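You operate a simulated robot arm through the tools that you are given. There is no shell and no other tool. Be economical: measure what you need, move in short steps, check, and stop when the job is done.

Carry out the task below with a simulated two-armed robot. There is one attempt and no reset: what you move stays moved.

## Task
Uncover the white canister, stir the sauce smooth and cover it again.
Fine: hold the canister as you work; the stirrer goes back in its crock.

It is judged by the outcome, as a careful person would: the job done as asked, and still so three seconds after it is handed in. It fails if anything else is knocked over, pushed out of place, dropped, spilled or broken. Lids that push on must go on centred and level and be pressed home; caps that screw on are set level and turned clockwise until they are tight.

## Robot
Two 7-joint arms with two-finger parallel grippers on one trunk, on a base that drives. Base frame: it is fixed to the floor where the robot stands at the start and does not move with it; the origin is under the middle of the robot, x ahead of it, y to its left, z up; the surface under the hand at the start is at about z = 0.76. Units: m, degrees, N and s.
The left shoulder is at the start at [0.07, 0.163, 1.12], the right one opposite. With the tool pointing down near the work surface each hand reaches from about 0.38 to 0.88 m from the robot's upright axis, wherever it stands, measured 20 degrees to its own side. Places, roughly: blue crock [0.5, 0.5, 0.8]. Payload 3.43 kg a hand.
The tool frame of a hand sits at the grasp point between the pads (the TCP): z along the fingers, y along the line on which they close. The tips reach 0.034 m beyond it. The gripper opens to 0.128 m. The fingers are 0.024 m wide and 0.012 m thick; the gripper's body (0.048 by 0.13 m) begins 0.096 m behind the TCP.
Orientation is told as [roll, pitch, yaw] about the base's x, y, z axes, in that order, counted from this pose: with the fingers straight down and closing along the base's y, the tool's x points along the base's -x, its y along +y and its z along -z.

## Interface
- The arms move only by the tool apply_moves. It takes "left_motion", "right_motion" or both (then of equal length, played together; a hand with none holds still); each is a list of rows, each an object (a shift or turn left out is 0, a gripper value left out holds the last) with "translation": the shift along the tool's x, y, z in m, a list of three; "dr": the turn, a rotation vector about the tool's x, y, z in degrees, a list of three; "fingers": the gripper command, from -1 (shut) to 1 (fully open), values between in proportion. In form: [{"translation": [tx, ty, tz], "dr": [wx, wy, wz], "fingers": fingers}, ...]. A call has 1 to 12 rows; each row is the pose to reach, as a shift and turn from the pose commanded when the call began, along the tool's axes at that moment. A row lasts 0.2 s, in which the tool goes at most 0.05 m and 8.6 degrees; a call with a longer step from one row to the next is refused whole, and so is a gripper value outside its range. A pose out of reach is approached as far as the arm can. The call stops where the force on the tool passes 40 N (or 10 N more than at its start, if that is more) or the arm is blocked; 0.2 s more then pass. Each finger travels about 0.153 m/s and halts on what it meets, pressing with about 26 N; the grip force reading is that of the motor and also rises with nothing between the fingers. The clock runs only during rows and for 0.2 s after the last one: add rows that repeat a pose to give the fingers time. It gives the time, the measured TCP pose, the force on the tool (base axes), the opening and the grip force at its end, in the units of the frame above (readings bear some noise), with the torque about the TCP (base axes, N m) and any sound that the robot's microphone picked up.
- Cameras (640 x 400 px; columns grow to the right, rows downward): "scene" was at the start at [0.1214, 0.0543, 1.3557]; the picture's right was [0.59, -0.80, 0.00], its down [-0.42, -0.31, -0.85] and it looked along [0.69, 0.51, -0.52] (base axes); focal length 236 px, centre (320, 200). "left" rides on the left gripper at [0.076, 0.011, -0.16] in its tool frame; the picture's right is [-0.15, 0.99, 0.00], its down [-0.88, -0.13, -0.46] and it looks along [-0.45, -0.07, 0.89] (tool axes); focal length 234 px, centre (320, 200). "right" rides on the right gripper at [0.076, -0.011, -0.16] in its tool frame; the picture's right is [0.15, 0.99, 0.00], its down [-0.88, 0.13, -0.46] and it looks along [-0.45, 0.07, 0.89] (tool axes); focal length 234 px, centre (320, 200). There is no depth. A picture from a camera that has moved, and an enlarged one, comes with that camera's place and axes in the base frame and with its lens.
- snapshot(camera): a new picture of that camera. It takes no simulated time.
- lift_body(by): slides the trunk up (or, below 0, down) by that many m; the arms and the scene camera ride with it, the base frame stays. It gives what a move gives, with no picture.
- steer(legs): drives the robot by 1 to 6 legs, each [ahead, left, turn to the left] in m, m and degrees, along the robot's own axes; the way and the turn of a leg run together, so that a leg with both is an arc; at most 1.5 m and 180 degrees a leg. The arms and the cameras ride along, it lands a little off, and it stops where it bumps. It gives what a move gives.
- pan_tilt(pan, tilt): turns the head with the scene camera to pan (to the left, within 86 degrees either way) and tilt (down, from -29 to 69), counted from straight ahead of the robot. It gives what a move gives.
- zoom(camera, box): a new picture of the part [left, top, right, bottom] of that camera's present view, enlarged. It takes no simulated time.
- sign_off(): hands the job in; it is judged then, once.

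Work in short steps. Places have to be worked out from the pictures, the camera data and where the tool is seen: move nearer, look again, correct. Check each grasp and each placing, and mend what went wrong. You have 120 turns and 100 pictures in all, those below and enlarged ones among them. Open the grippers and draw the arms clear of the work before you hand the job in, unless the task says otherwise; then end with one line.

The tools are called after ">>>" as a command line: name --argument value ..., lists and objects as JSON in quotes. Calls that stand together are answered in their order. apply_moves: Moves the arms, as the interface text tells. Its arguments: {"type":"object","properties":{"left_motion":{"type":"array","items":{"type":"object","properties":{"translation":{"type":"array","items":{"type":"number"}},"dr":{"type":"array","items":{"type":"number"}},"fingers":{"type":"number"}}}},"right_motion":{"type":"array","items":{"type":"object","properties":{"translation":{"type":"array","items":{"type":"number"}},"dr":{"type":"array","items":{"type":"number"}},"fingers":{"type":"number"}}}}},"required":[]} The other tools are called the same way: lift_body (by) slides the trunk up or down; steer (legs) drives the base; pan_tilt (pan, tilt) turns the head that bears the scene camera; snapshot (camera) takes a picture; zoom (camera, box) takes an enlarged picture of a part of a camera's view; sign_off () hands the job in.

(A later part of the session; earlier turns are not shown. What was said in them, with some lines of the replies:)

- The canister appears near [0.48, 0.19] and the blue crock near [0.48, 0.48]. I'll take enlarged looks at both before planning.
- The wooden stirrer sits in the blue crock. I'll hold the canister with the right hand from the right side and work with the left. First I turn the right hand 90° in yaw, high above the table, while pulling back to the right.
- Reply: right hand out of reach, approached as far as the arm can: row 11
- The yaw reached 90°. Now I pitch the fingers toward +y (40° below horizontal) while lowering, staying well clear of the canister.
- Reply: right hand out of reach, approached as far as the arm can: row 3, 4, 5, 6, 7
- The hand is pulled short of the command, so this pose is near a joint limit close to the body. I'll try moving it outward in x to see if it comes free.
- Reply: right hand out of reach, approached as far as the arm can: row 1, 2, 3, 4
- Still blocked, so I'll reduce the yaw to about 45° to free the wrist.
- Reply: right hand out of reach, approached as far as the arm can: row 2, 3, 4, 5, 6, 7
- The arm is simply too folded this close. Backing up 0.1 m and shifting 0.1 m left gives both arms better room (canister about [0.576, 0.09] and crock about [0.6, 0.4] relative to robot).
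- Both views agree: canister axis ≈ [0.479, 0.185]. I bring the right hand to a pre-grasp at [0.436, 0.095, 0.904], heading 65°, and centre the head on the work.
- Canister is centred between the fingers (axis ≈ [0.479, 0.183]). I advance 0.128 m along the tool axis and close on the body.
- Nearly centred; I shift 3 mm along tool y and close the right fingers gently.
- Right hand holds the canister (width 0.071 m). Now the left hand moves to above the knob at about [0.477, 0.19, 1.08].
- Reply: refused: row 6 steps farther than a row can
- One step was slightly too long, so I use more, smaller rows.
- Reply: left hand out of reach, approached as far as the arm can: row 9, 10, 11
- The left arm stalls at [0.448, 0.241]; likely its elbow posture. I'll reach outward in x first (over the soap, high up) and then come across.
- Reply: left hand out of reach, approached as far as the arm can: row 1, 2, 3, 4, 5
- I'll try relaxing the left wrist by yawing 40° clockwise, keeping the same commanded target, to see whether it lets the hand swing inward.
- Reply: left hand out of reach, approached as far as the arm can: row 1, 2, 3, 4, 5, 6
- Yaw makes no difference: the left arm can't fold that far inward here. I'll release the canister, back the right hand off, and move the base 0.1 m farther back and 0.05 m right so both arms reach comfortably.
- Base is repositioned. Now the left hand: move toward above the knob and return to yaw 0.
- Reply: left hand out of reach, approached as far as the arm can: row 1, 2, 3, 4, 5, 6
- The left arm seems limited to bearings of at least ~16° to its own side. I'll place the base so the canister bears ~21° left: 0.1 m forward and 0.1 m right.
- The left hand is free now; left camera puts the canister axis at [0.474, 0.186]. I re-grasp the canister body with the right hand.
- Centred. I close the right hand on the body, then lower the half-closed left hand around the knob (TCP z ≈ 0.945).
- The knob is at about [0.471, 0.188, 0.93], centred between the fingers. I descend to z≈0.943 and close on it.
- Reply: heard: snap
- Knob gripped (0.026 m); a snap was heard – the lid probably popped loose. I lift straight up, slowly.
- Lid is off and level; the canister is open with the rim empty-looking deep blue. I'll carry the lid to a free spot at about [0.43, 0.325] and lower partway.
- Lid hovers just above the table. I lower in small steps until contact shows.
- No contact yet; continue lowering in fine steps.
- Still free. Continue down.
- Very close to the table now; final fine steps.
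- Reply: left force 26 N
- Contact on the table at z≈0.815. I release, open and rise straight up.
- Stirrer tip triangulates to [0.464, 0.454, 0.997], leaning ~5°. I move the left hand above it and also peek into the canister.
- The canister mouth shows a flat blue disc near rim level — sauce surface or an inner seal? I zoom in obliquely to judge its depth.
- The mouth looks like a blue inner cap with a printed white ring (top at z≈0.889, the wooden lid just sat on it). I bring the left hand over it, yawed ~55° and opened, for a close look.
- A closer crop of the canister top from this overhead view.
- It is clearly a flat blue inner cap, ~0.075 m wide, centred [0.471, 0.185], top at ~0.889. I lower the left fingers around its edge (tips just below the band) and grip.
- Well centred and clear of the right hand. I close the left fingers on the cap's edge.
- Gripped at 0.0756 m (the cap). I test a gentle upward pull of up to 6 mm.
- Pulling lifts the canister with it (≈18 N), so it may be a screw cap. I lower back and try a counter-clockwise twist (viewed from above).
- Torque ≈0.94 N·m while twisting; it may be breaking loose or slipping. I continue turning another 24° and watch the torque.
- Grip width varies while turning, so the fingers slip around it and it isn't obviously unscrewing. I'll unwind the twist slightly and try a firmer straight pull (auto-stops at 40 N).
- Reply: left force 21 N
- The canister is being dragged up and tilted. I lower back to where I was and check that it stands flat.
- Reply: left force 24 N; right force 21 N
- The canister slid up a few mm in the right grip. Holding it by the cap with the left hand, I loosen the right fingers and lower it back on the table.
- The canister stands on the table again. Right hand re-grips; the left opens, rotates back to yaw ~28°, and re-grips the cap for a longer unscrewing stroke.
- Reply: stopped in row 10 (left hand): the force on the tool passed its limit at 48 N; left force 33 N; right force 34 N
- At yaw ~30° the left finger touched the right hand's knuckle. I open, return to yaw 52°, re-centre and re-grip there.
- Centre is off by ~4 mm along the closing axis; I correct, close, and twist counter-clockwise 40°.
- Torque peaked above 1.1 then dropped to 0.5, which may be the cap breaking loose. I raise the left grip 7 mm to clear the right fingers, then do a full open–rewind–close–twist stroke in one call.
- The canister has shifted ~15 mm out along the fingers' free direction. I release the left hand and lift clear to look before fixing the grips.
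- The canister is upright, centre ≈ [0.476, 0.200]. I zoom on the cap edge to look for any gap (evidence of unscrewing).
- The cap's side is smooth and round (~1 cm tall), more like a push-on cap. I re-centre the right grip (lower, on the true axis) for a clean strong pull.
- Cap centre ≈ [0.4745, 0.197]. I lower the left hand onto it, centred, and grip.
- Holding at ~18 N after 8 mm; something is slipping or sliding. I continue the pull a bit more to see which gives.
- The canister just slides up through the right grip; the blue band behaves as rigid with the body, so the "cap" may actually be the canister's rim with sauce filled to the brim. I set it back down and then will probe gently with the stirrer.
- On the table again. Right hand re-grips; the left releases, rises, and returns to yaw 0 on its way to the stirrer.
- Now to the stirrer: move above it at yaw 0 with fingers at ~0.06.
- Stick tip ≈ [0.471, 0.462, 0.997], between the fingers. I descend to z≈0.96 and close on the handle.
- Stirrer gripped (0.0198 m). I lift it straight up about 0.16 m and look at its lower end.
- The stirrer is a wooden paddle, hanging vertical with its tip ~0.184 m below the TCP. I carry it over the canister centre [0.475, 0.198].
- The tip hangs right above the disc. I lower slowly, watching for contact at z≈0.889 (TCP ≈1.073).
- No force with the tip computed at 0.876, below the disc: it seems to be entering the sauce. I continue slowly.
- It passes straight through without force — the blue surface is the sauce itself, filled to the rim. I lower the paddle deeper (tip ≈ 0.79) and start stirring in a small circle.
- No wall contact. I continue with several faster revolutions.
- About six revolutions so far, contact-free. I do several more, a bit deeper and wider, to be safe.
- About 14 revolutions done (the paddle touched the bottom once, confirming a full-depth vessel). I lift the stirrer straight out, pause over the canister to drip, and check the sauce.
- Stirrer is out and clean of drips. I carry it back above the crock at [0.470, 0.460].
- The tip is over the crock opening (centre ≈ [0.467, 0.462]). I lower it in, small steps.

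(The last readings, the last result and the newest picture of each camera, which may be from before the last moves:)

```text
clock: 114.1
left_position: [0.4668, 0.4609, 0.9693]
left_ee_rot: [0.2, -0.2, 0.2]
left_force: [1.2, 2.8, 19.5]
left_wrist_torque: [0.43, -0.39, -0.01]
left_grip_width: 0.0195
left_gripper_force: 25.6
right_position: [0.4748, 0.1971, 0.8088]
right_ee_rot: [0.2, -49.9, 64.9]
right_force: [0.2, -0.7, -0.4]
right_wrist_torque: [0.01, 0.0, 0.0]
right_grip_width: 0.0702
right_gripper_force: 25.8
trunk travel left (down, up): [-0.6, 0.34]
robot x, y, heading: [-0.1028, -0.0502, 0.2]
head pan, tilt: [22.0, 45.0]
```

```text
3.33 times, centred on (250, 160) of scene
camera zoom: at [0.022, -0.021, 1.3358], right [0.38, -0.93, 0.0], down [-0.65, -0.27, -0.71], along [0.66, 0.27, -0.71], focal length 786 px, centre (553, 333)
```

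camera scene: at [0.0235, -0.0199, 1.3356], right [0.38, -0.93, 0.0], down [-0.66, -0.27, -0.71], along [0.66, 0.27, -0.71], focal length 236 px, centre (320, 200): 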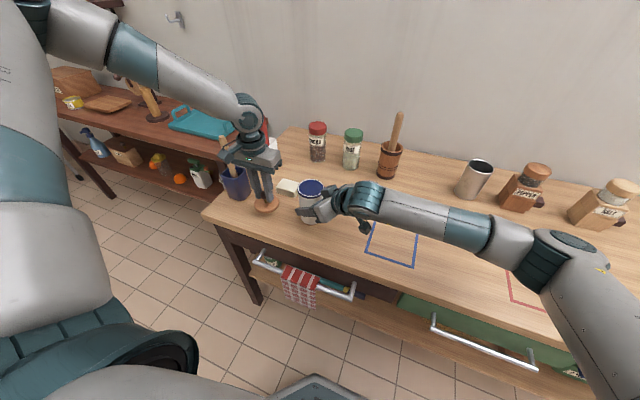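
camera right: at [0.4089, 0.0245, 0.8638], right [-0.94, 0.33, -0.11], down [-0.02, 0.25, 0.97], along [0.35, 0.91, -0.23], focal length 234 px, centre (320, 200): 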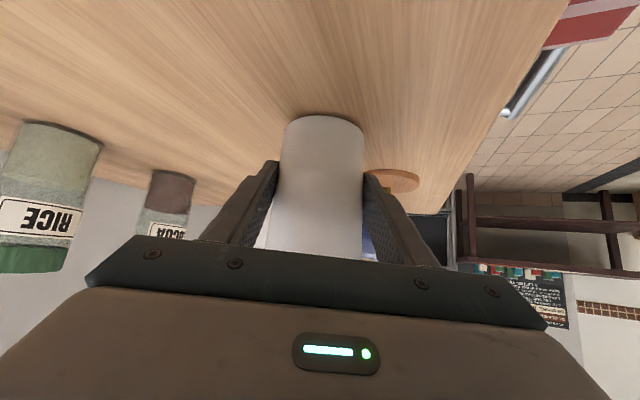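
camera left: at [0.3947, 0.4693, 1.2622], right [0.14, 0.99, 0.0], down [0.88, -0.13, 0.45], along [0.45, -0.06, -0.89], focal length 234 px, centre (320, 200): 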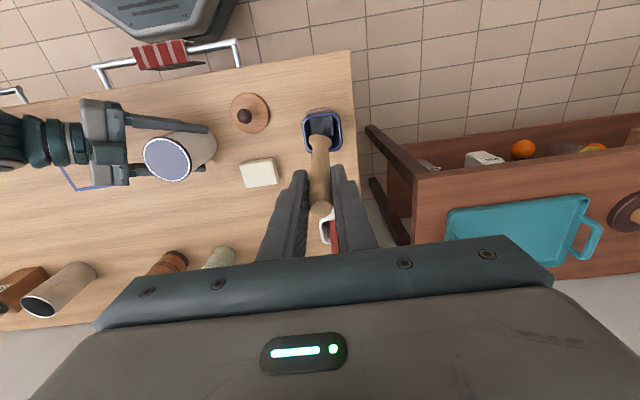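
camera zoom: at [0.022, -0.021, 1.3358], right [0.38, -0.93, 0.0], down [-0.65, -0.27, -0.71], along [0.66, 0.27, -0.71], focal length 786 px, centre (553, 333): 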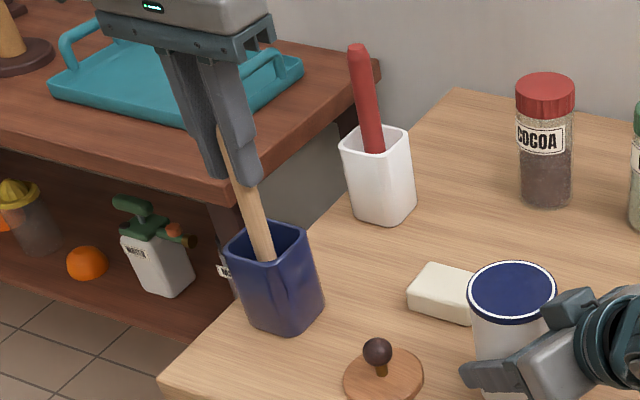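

The stirrer rests on the crock's bottom. I ease off, open gently and rise straight up.

>>> apply_moves --left_motion '[{"translation": [0, 0, -0.003]}, {"translation": [0, 0, -0.003], "fingers": -0.6}, {"translation": [0, 0, -0.003], "fingers": -0.3}, {"translation": [0, 0, -0.003], "fingers": 0.0}, {"translation": [0, 0, -0.003], "fingers": 0.0}, {"translation": [0, 0, -0.03]}, {"translation": [0, 0, -0.07]}, {"translation": [0, 0, -0.11]}, {"translation": [0, 0, -0.15]}]'

>>> snapshot --camera "left"

>>> zoom --camera "scene" --box '[180, 100, 340, 230]'

```text
clock: 116.1
left_position: [0.4669, 0.462, 1.1187]
left_ee_rot: [0.1, 0.1, 0.0]
left_force: [0.2, -0.2, 0.1]
left_wrist_torque: [0.0, 0.01, -0.02]
left_grip_width: 0.064
left_gripper_force: 0.0
right_position: [0.4745, 0.1988, 0.8078]
right_ee_rot: [0.3, -49.7, 64.8]
right_force: [-0.7, -1.3, 1.7]
right_wrist_torque: [-0.2, -0.03, -0.03]
right_grip_width: 0.0701
right_gripper_force: 25.8
trunk travel left (down, up): [-0.6, 0.34]
robot x, y, heading: [-0.0982, -0.0519, -0.0]
head pan, tilt: [22.0, 45.0]
```

```text
17 pictures are left
camera left: at [0.3912, 0.4705, 1.2776], right [0.14, 0.99, 0.0], down [0.88, -0.13, 0.45], along [0.45, -0.06, -0.89], focal length 234 px, centre (320, 200)
```

left: 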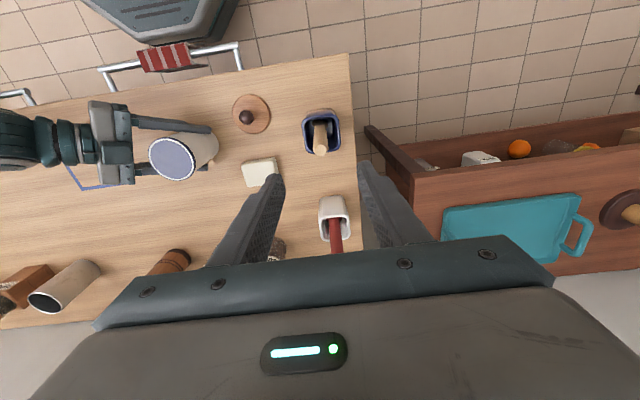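

```text
3.08 times, centred on (260, 165) of scene
camera zoom: at [0.0228, -0.0207, 1.3356], right [0.38, -0.93, 0.0], down [-0.66, -0.27, -0.71], along [0.66, 0.27, -0.71], focal length 726 px, centre (505, 308)
```

zoom: 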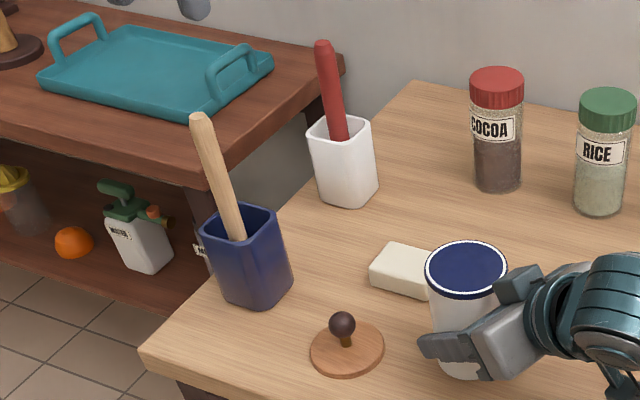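

Stirrer is back in its crock. Next: to the lid knob at [0.4325, 0.3235], staying high first, then down.

>>> apply_moves --left_motion '[{"translation": [0.01, -0.045, 0]}, {"translation": [0.022, -0.09, 0]}, {"translation": [0.034, -0.13, 0]}, {"translation": [0.0345, -0.1385, 0.02]}, {"translation": [0.0345, -0.1385, 0.065]}, {"translation": [0.0345, -0.1385, 0.11]}, {"translation": [0.0345, -0.1385, 0.155]}, {"translation": [0.0345, -0.1385, 0.2]}, {"translation": [0.0345, -0.1385, 0.24]}, {"translation": [0.0345, -0.1385, 0.24]}]'

>>> snapshot --camera "left"

```text
clock: 118.3
left_position: [0.4321, 0.3231, 0.8756]
left_ee_rot: [0.1, 0.0, 0.0]
left_force: [0.5, 0.2, 0.3]
left_wrist_torque: [-0.05, 0.03, 0.02]
left_grip_width: 0.0641
left_gripper_force: 0.0
right_position: [0.4751, 0.199, 0.809]
right_ee_rot: [0.2, -49.8, 64.9]
right_force: [0.1, 1.0, 0.6]
right_wrist_torque: [0.12, 0.04, -0.04]
right_grip_width: 0.0703
right_gripper_force: 25.9
trunk travel left (down, up): [-0.6, 0.34]
robot x, y, heading: [-0.1015, -0.0505, 0.1]
head pan, tilt: [22.0, 45.0]
```

```text
15 pictures are left
camera left: at [0.3569, 0.3321, 1.0348], right [0.14, 0.99, 0.0], down [0.88, -0.13, 0.45], along [0.45, -0.06, -0.89], focal length 234 px, centre (320, 200)
```

left: 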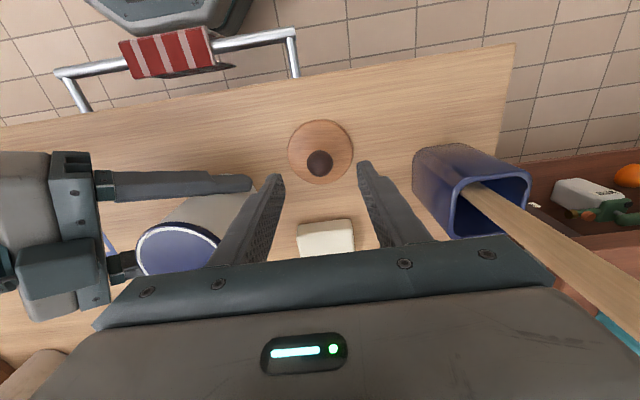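

Knob is centred between the fingers. I descend to z≈0.816 and close.

>>> apply_moves --left_motion '[{"translation": [0, 0, 0.03]}, {"translation": [0, 0, 0.05]}, {"translation": [0, 0, 0.059]}, {"translation": [0, 0, 0.059], "fingers": -0.3}, {"translation": [0, 0, 0.059], "fingers": -0.5}, {"translation": [0, 0, 0.059], "fingers": -0.7}, {"translation": [0, 0, 0.059], "fingers": -1}, {"translation": [0, 0, 0.059], "fingers": -1}]'

>>> apply_moves --left_motion '[{"translation": [0, 0, -0.01]}, {"translation": [0, 0, -0.04]}, {"translation": [0, 0, -0.08]}, {"translation": [0, 0, -0.12]}, {"translation": [0, 0, -0.16]}, {"translation": [0, 0, -0.19]}, {"translation": [0, 0, -0.19]}]'

>>> snapshot --camera "scene"

>>> zoom --camera "left" --box '[200, 80, 400, 220]'

```text
clock: 120.1
left_position: [0.4306, 0.3229, 0.8177]
left_ee_rot: [0.2, 0.1, 0.1]
left_force: [-0.1, -0.4, 0.5]
left_wrist_torque: [0.01, 0.0, 0.0]
left_grip_width: 0.0262
left_gripper_force: 25.7
right_position: [0.476, 0.1998, 0.8084]
right_ee_rot: [0.3, -49.8, 64.9]
right_force: [-0.4, -0.4, 0.9]
right_wrist_torque: [0.02, 0.04, 0.01]
right_grip_width: 0.0703
right_gripper_force: 25.6
trunk travel left (down, up): [-0.6, 0.34]
robot x, y, heading: [-0.1011, -0.0479, 0.0]
head pan, tilt: [22.0, 45.0]
```

```text
clock: 121.7
left_position: [0.4306, 0.3228, 1.0091]
left_ee_rot: [0.2, 0.1, 0.1]
left_force: [-0.1, -0.2, 0.0]
left_wrist_torque: [0.02, -0.02, 0.02]
left_grip_width: 0.026
left_gripper_force: 26.1
right_position: [0.4753, 0.1981, 0.8082]
right_ee_rot: [0.2, -49.8, 64.9]
right_force: [-1.3, -1.5, 1.0]
right_wrist_torque: [0.03, -0.04, 0.02]
right_grip_width: 0.0703
right_gripper_force: 25.9
trunk travel left (down, up): [-0.6, 0.34]
robot x, y, heading: [-0.1016, -0.0521, 0.0]
head pan, tilt: [22.0, 45.0]
```

```text
14 pictures are left
camera scene: at [0.0233, -0.0201, 1.3356], right [0.38, -0.93, 0.0], down [-0.66, -0.27, -0.71], along [0.66, 0.27, -0.71], focal length 236 px, centre (320, 200)
```

scene: 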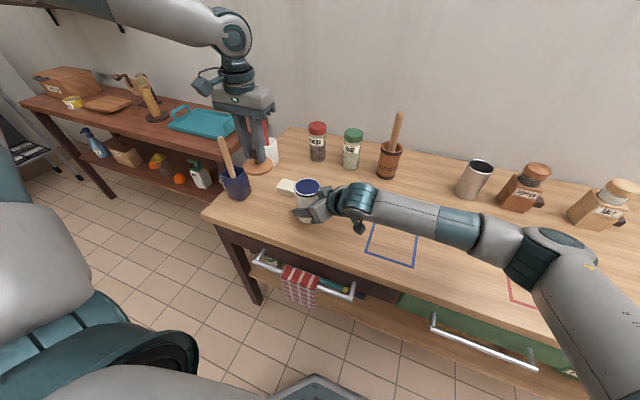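

```text
2.86 times, centred on (300, 150) of left
camera zoom: at [0.3557, 0.3312, 1.1674], right [0.14, 0.99, 0.0], down [0.88, -0.13, 0.45], along [0.45, -0.06, -0.89], focal length 669 px, centre (377, 343)
```

zoom: 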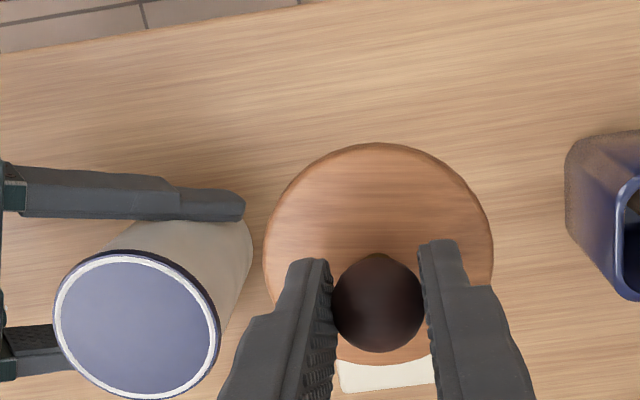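

Lid is level in the grip. Best estimate of the canister axis is [0.473, 0.200]. I bring the lid above it, down to ~1.2 cm over the rim.

>>> apply_moves --left_motion '[{"translation": [-0.01, -0.03, 0]}, {"translation": [-0.022, -0.065, 0]}, {"translation": [-0.034, -0.1, 0]}, {"translation": [-0.0424, -0.1228, 0]}, {"translation": [-0.0424, -0.1228, 0.02]}, {"translation": [-0.0424, -0.1228, 0.04]}, {"translation": [-0.0424, -0.1228, 0.053]}, {"translation": [-0.0424, -0.1228, 0.053]}]'

>>> zoom --camera "scene" --box '[275, 150, 345, 220]'

>>> snapshot --camera "left"

```text
clock: 123.5
left_position: [0.4725, 0.2012, 0.9548]
left_ee_rot: [0.0, 0.1, 0.1]
left_force: [-0.3, -0.6, 0.1]
left_wrist_torque: [-0.03, 0.03, -0.02]
left_grip_width: 0.0263
left_gripper_force: 26.1
right_position: [0.4754, 0.1989, 0.808]
right_ee_rot: [0.3, -49.8, 64.9]
right_force: [0.4, -1.0, 1.8]
right_wrist_torque: [0.01, 0.01, -0.02]
right_grip_width: 0.0699
right_gripper_force: 25.3
trunk travel left (down, up): [-0.6, 0.34]
robot x, y, heading: [-0.1012, -0.0514, -0.0]
head pan, tilt: [22.0, 45.0]
```

```text
5.71 times, centred on (310, 185) of scene
camera zoom: at [0.0234, -0.0201, 1.3356], right [0.38, -0.93, 0.0], down [-0.66, -0.27, -0.71], along [0.66, 0.27, -0.71], focal length 1348 px, centre (377, 286)
```

zoom: 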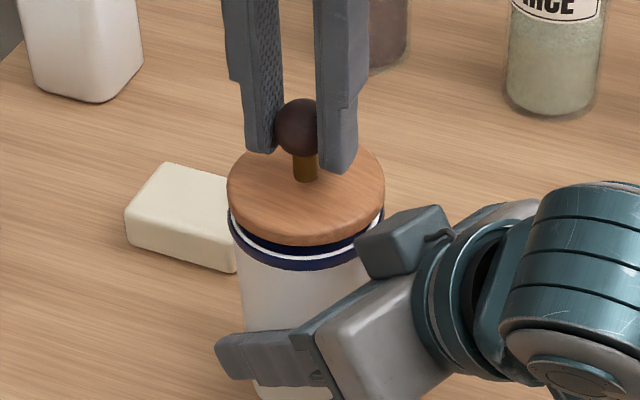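

```text
11 pictures are left
camera left: at [0.3983, 0.2089, 1.1139], right [0.14, 0.99, 0.0], down [0.88, -0.13, 0.45], along [0.45, -0.06, -0.89], focal length 234 px, centre (320, 200)
```

left: 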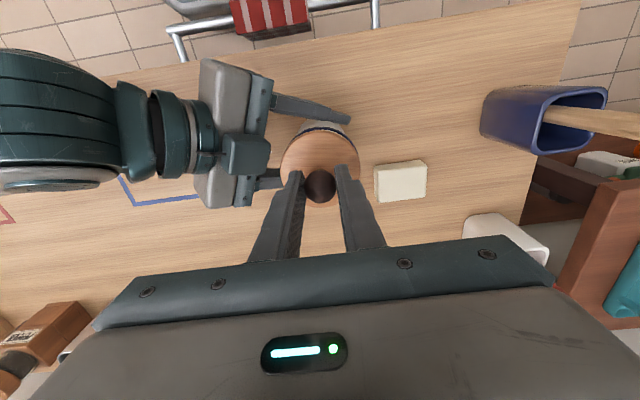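

Lid and rim edges line up in both views. I lower gently to the rim and press.

>>> apply_moves --left_motion '[{"translation": [0, 0, 0.003]}, {"translation": [0, 0, 0.006]}, {"translation": [0, 0, 0.009]}, {"translation": [0, 0, 0.011]}, {"translation": [0, 0, 0.012]}]'

>>> zoom --camera "scene" --box '[275, 150, 345, 220]'

```text
clock: 124.7
left_position: [0.4739, 0.2, 0.9447]
left_ee_rot: [0.1, 0.0, 0.2]
left_force: [-4.1, 5.5, 15.5]
left_wrist_torque: [-0.05, 0.26, 0.1]
left_grip_width: 0.026
left_gripper_force: 26.0
right_position: [0.4753, 0.1997, 0.8085]
right_ee_rot: [0.2, -49.8, 64.9]
right_force: [5.5, -0.9, -2.5]
right_wrist_torque: [0.68, -0.08, -0.02]
right_grip_width: 0.0698
right_gripper_force: 25.9
trunk travel left (down, up): [-0.6, 0.34]
robot x, y, heading: [-0.1046, -0.0519, 0.1]
head pan, tilt: [22.0, 45.0]
heard: snap
```

```text
5.71 times, centred on (310, 185) of scene
camera zoom: at [0.0226, -0.0199, 1.3359], right [0.38, -0.93, 0.0], down [-0.66, -0.27, -0.71], along [0.66, 0.27, -0.71], focal length 1348 px, centre (377, 286)
```

zoom: 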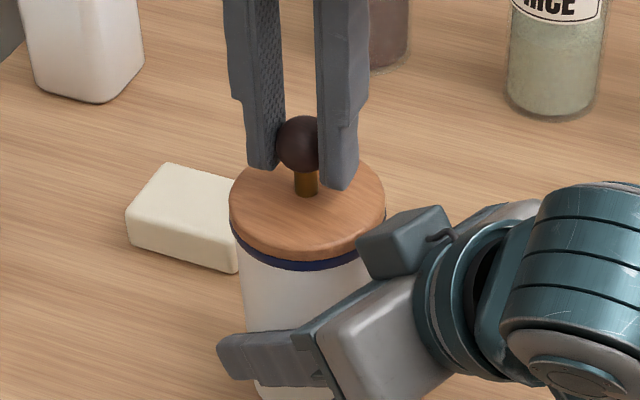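

Snap heard as the lid seats. I press a bit further to make sure it's fully home, then ease off.

>>> apply_moves --left_motion '[{"translation": [0, 0, 0.001]}, {"translation": [0, 0, 0.002]}, {"translation": [0, 0, 0.003]}, {"translation": [0, 0, 0.003]}]'

```text
clock: 125.7
left_position: [0.4744, 0.2006, 0.9413]
left_ee_rot: [0.1, 0.0, 0.1]
left_force: [-0.8, 2.1, 24.4]
left_wrist_torque: [-0.18, -0.09, 0.1]
left_grip_width: 0.0259
left_gripper_force: 25.4
right_position: [0.4751, 0.1988, 0.8073]
right_ee_rot: [0.3, -49.8, 64.9]
right_force: [9.5, -0.8, -5.8]
right_wrist_torque: [0.03, 0.21, 0.0]
right_grip_width: 0.07
right_gripper_force: 26.3
trunk travel left (down, up): [-0.6, 0.34]
robot x, y, heading: [-0.1015, -0.0534, -0.1]
head pan, tilt: [22.0, 45.0]
```

Firm at 24 N. I ease the pressure to near zero, open the left fingers slowly and listen.

>>> apply_moves --left_motion '[{"translation": [0, 0, -0.001]}, {"translation": [0, 0, -0.002]}, {"translation": [0, 0, -0.002], "fingers": -0.6}, {"translation": [0, 0, -0.002], "fingers": -0.5}, {"translation": [0, 0, -0.002], "fingers": -0.3}, {"translation": [0, 0, -0.002], "fingers": 0}, {"translation": [0, 0, -0.002], "fingers": 0}]'

>>> zoom --camera "scene" --box '[275, 150, 345, 220]'

```text
clock: 127.3
left_position: [0.4746, 0.2008, 0.9413]
left_ee_rot: [0.1, 0.0, 0.1]
left_force: [-1.4, -1.0, 0.4]
left_wrist_torque: [0.01, -0.02, -0.01]
left_grip_width: 0.064
left_gripper_force: 0.1
right_position: [0.4742, 0.1992, 0.8083]
right_ee_rot: [0.3, -49.8, 64.9]
right_force: [-0.4, 0.3, 0.4]
right_wrist_torque: [-0.02, 0.06, -0.03]
right_grip_width: 0.0699
right_gripper_force: 26.4
trunk travel left (down, up): [-0.6, 0.34]
robot x, y, heading: [-0.0995, -0.0495, 0.1]
head pan, tilt: [22.0, 45.0]
```

```text
5.71 times, centred on (310, 185) of scene
camera zoom: at [0.0234, -0.0198, 1.3356], right [0.38, -0.93, 0.0], down [-0.66, -0.27, -0.71], along [0.66, 0.27, -0.71], focal length 1348 px, centre (377, 286)
```

zoom: 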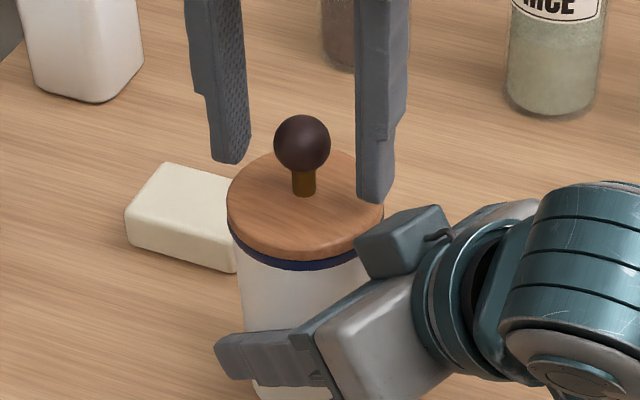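

Lid is seated level and centred. Left hand rises clear; then the right hand opens and backs out along its axis.

>>> apply_moves --left_motion '[{"translation": [0, 0, -0.02]}, {"translation": [0, 0, -0.05]}, {"translation": [0, 0, -0.09]}, {"translation": [0, 0, -0.13]}, {"translation": [0, 0, -0.17]}, {"translation": [0, 0.04, -0.19]}, {"translation": [0, 0.08, -0.19]}]'

>>> apply_moves --right_motion '[{"fingers": 0.1}, {"fingers": 0.3}, {"fingers": 0.6}, {"fingers": 0.8}, {"translation": [0, 0, -0.03], "fingers": 0.8}, {"translation": [0, 0, -0.07], "fingers": 0.8}, {"translation": [0, 0, -0.11], "fingers": 0.8}, {"translation": [0, 0, -0.15], "fingers": 0.8}, {"translation": [0, 0, -0.19], "fingers": 0.8}]'

>>> snapshot --camera "scene"

>>> zoom --camera "scene" --box '[200, 120, 360, 240]'

>>> snapshot --camera "right"

```text
clock: 128.9
left_position: [0.4739, 0.281, 1.1332]
left_ee_rot: [0.0, 0.1, 0.0]
left_force: [0.1, 0.6, 0.0]
left_wrist_torque: [-0.01, -0.02, 0.02]
left_grip_width: 0.0641
left_gripper_force: 0.0
right_position: [0.4761, 0.1993, 0.8082]
right_ee_rot: [0.3, -49.8, 64.9]
right_force: [-0.5, 1.9, 0.3]
right_wrist_torque: [-0.05, -0.01, -0.02]
right_grip_width: 0.07
right_gripper_force: 25.8
trunk travel left (down, up): [-0.6, 0.34]
robot x, y, heading: [-0.1044, -0.0523, -0.0]
head pan, tilt: [22.0, 45.0]
```

```text
clock: 130.9
left_position: [0.4731, 0.2787, 1.1342]
left_ee_rot: [0.2, -0.1, 0.1]
left_force: [-0.3, 0.6, 0.1]
left_wrist_torque: [0.02, -0.01, 0.01]
left_grip_width: 0.064
left_gripper_force: 0.0
right_position: [0.414, 0.0668, 0.9325]
right_ee_rot: [0.3, -49.8, 65.0]
right_force: [-0.2, -0.7, 1.0]
right_wrist_torque: [-0.03, 0.0, 0.03]
right_grip_width: 0.1152
right_gripper_force: 0.1
trunk travel left (down, up): [-0.6, 0.34]
robot x, y, heading: [-0.1011, -0.055, 0.1]
head pan, tilt: [22.0, 45.0]
```

```text
8 pictures are left
camera scene: at [0.0226, -0.0208, 1.3356], right [0.38, -0.93, 0.0], down [-0.66, -0.27, -0.71], along [0.66, 0.27, -0.71], focal length 236 px, centre (320, 200)
```

scene: 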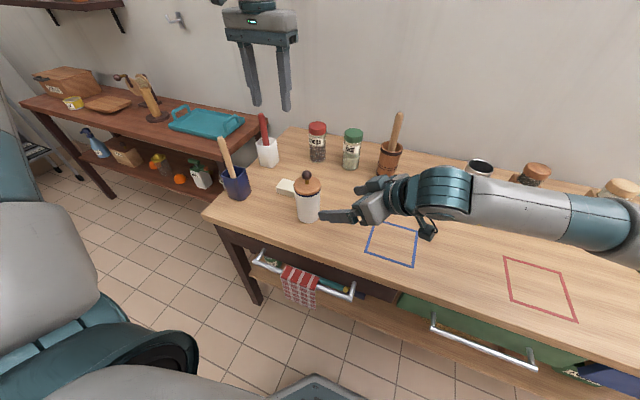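

```text
3.33 times, centred on (280, 180) of scene
camera zoom: at [0.0226, -0.0208, 1.3356], right [0.38, -0.93, 0.0], down [-0.66, -0.27, -0.71], along [0.66, 0.27, -0.71], focal length 786 px, centre (453, 267)
```

zoom: 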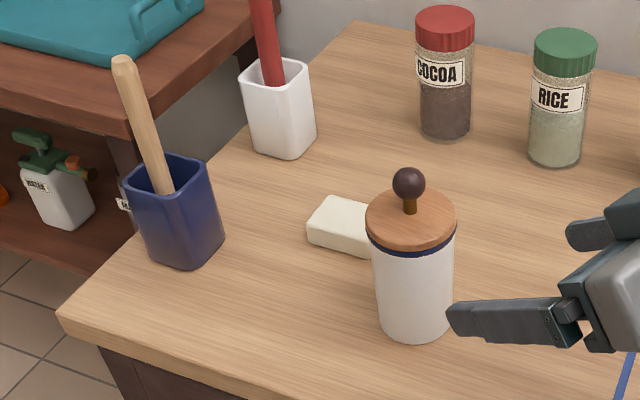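

```text
6 pictures are left
camera right: at [0.3521, -0.0932, 0.9766], right [-0.94, 0.33, -0.11], down [-0.02, 0.25, 0.97], along [0.35, 0.91, -0.23], focal length 234 px, centre (320, 200)
```

right: 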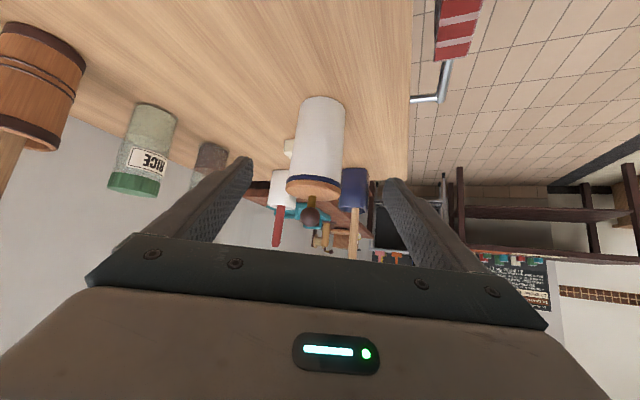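

The canister stands upright with the lid centred and level, and the stirrer is in its crock. Everything else is in place and both hands are open and clear, so I hand the job in.

>>> sign_off

```text
The job is handed in.
```

The job is handed in: the canister was uncovered and stirred about 14 turns, the lid was pressed home with a snap, and the stirrer is back in the blue crock. I could not see any change in the sauce. I mistook its blue surface for an inner cap and tried to pull and twist it off, which left the canister about 1.5 cm from where it started.
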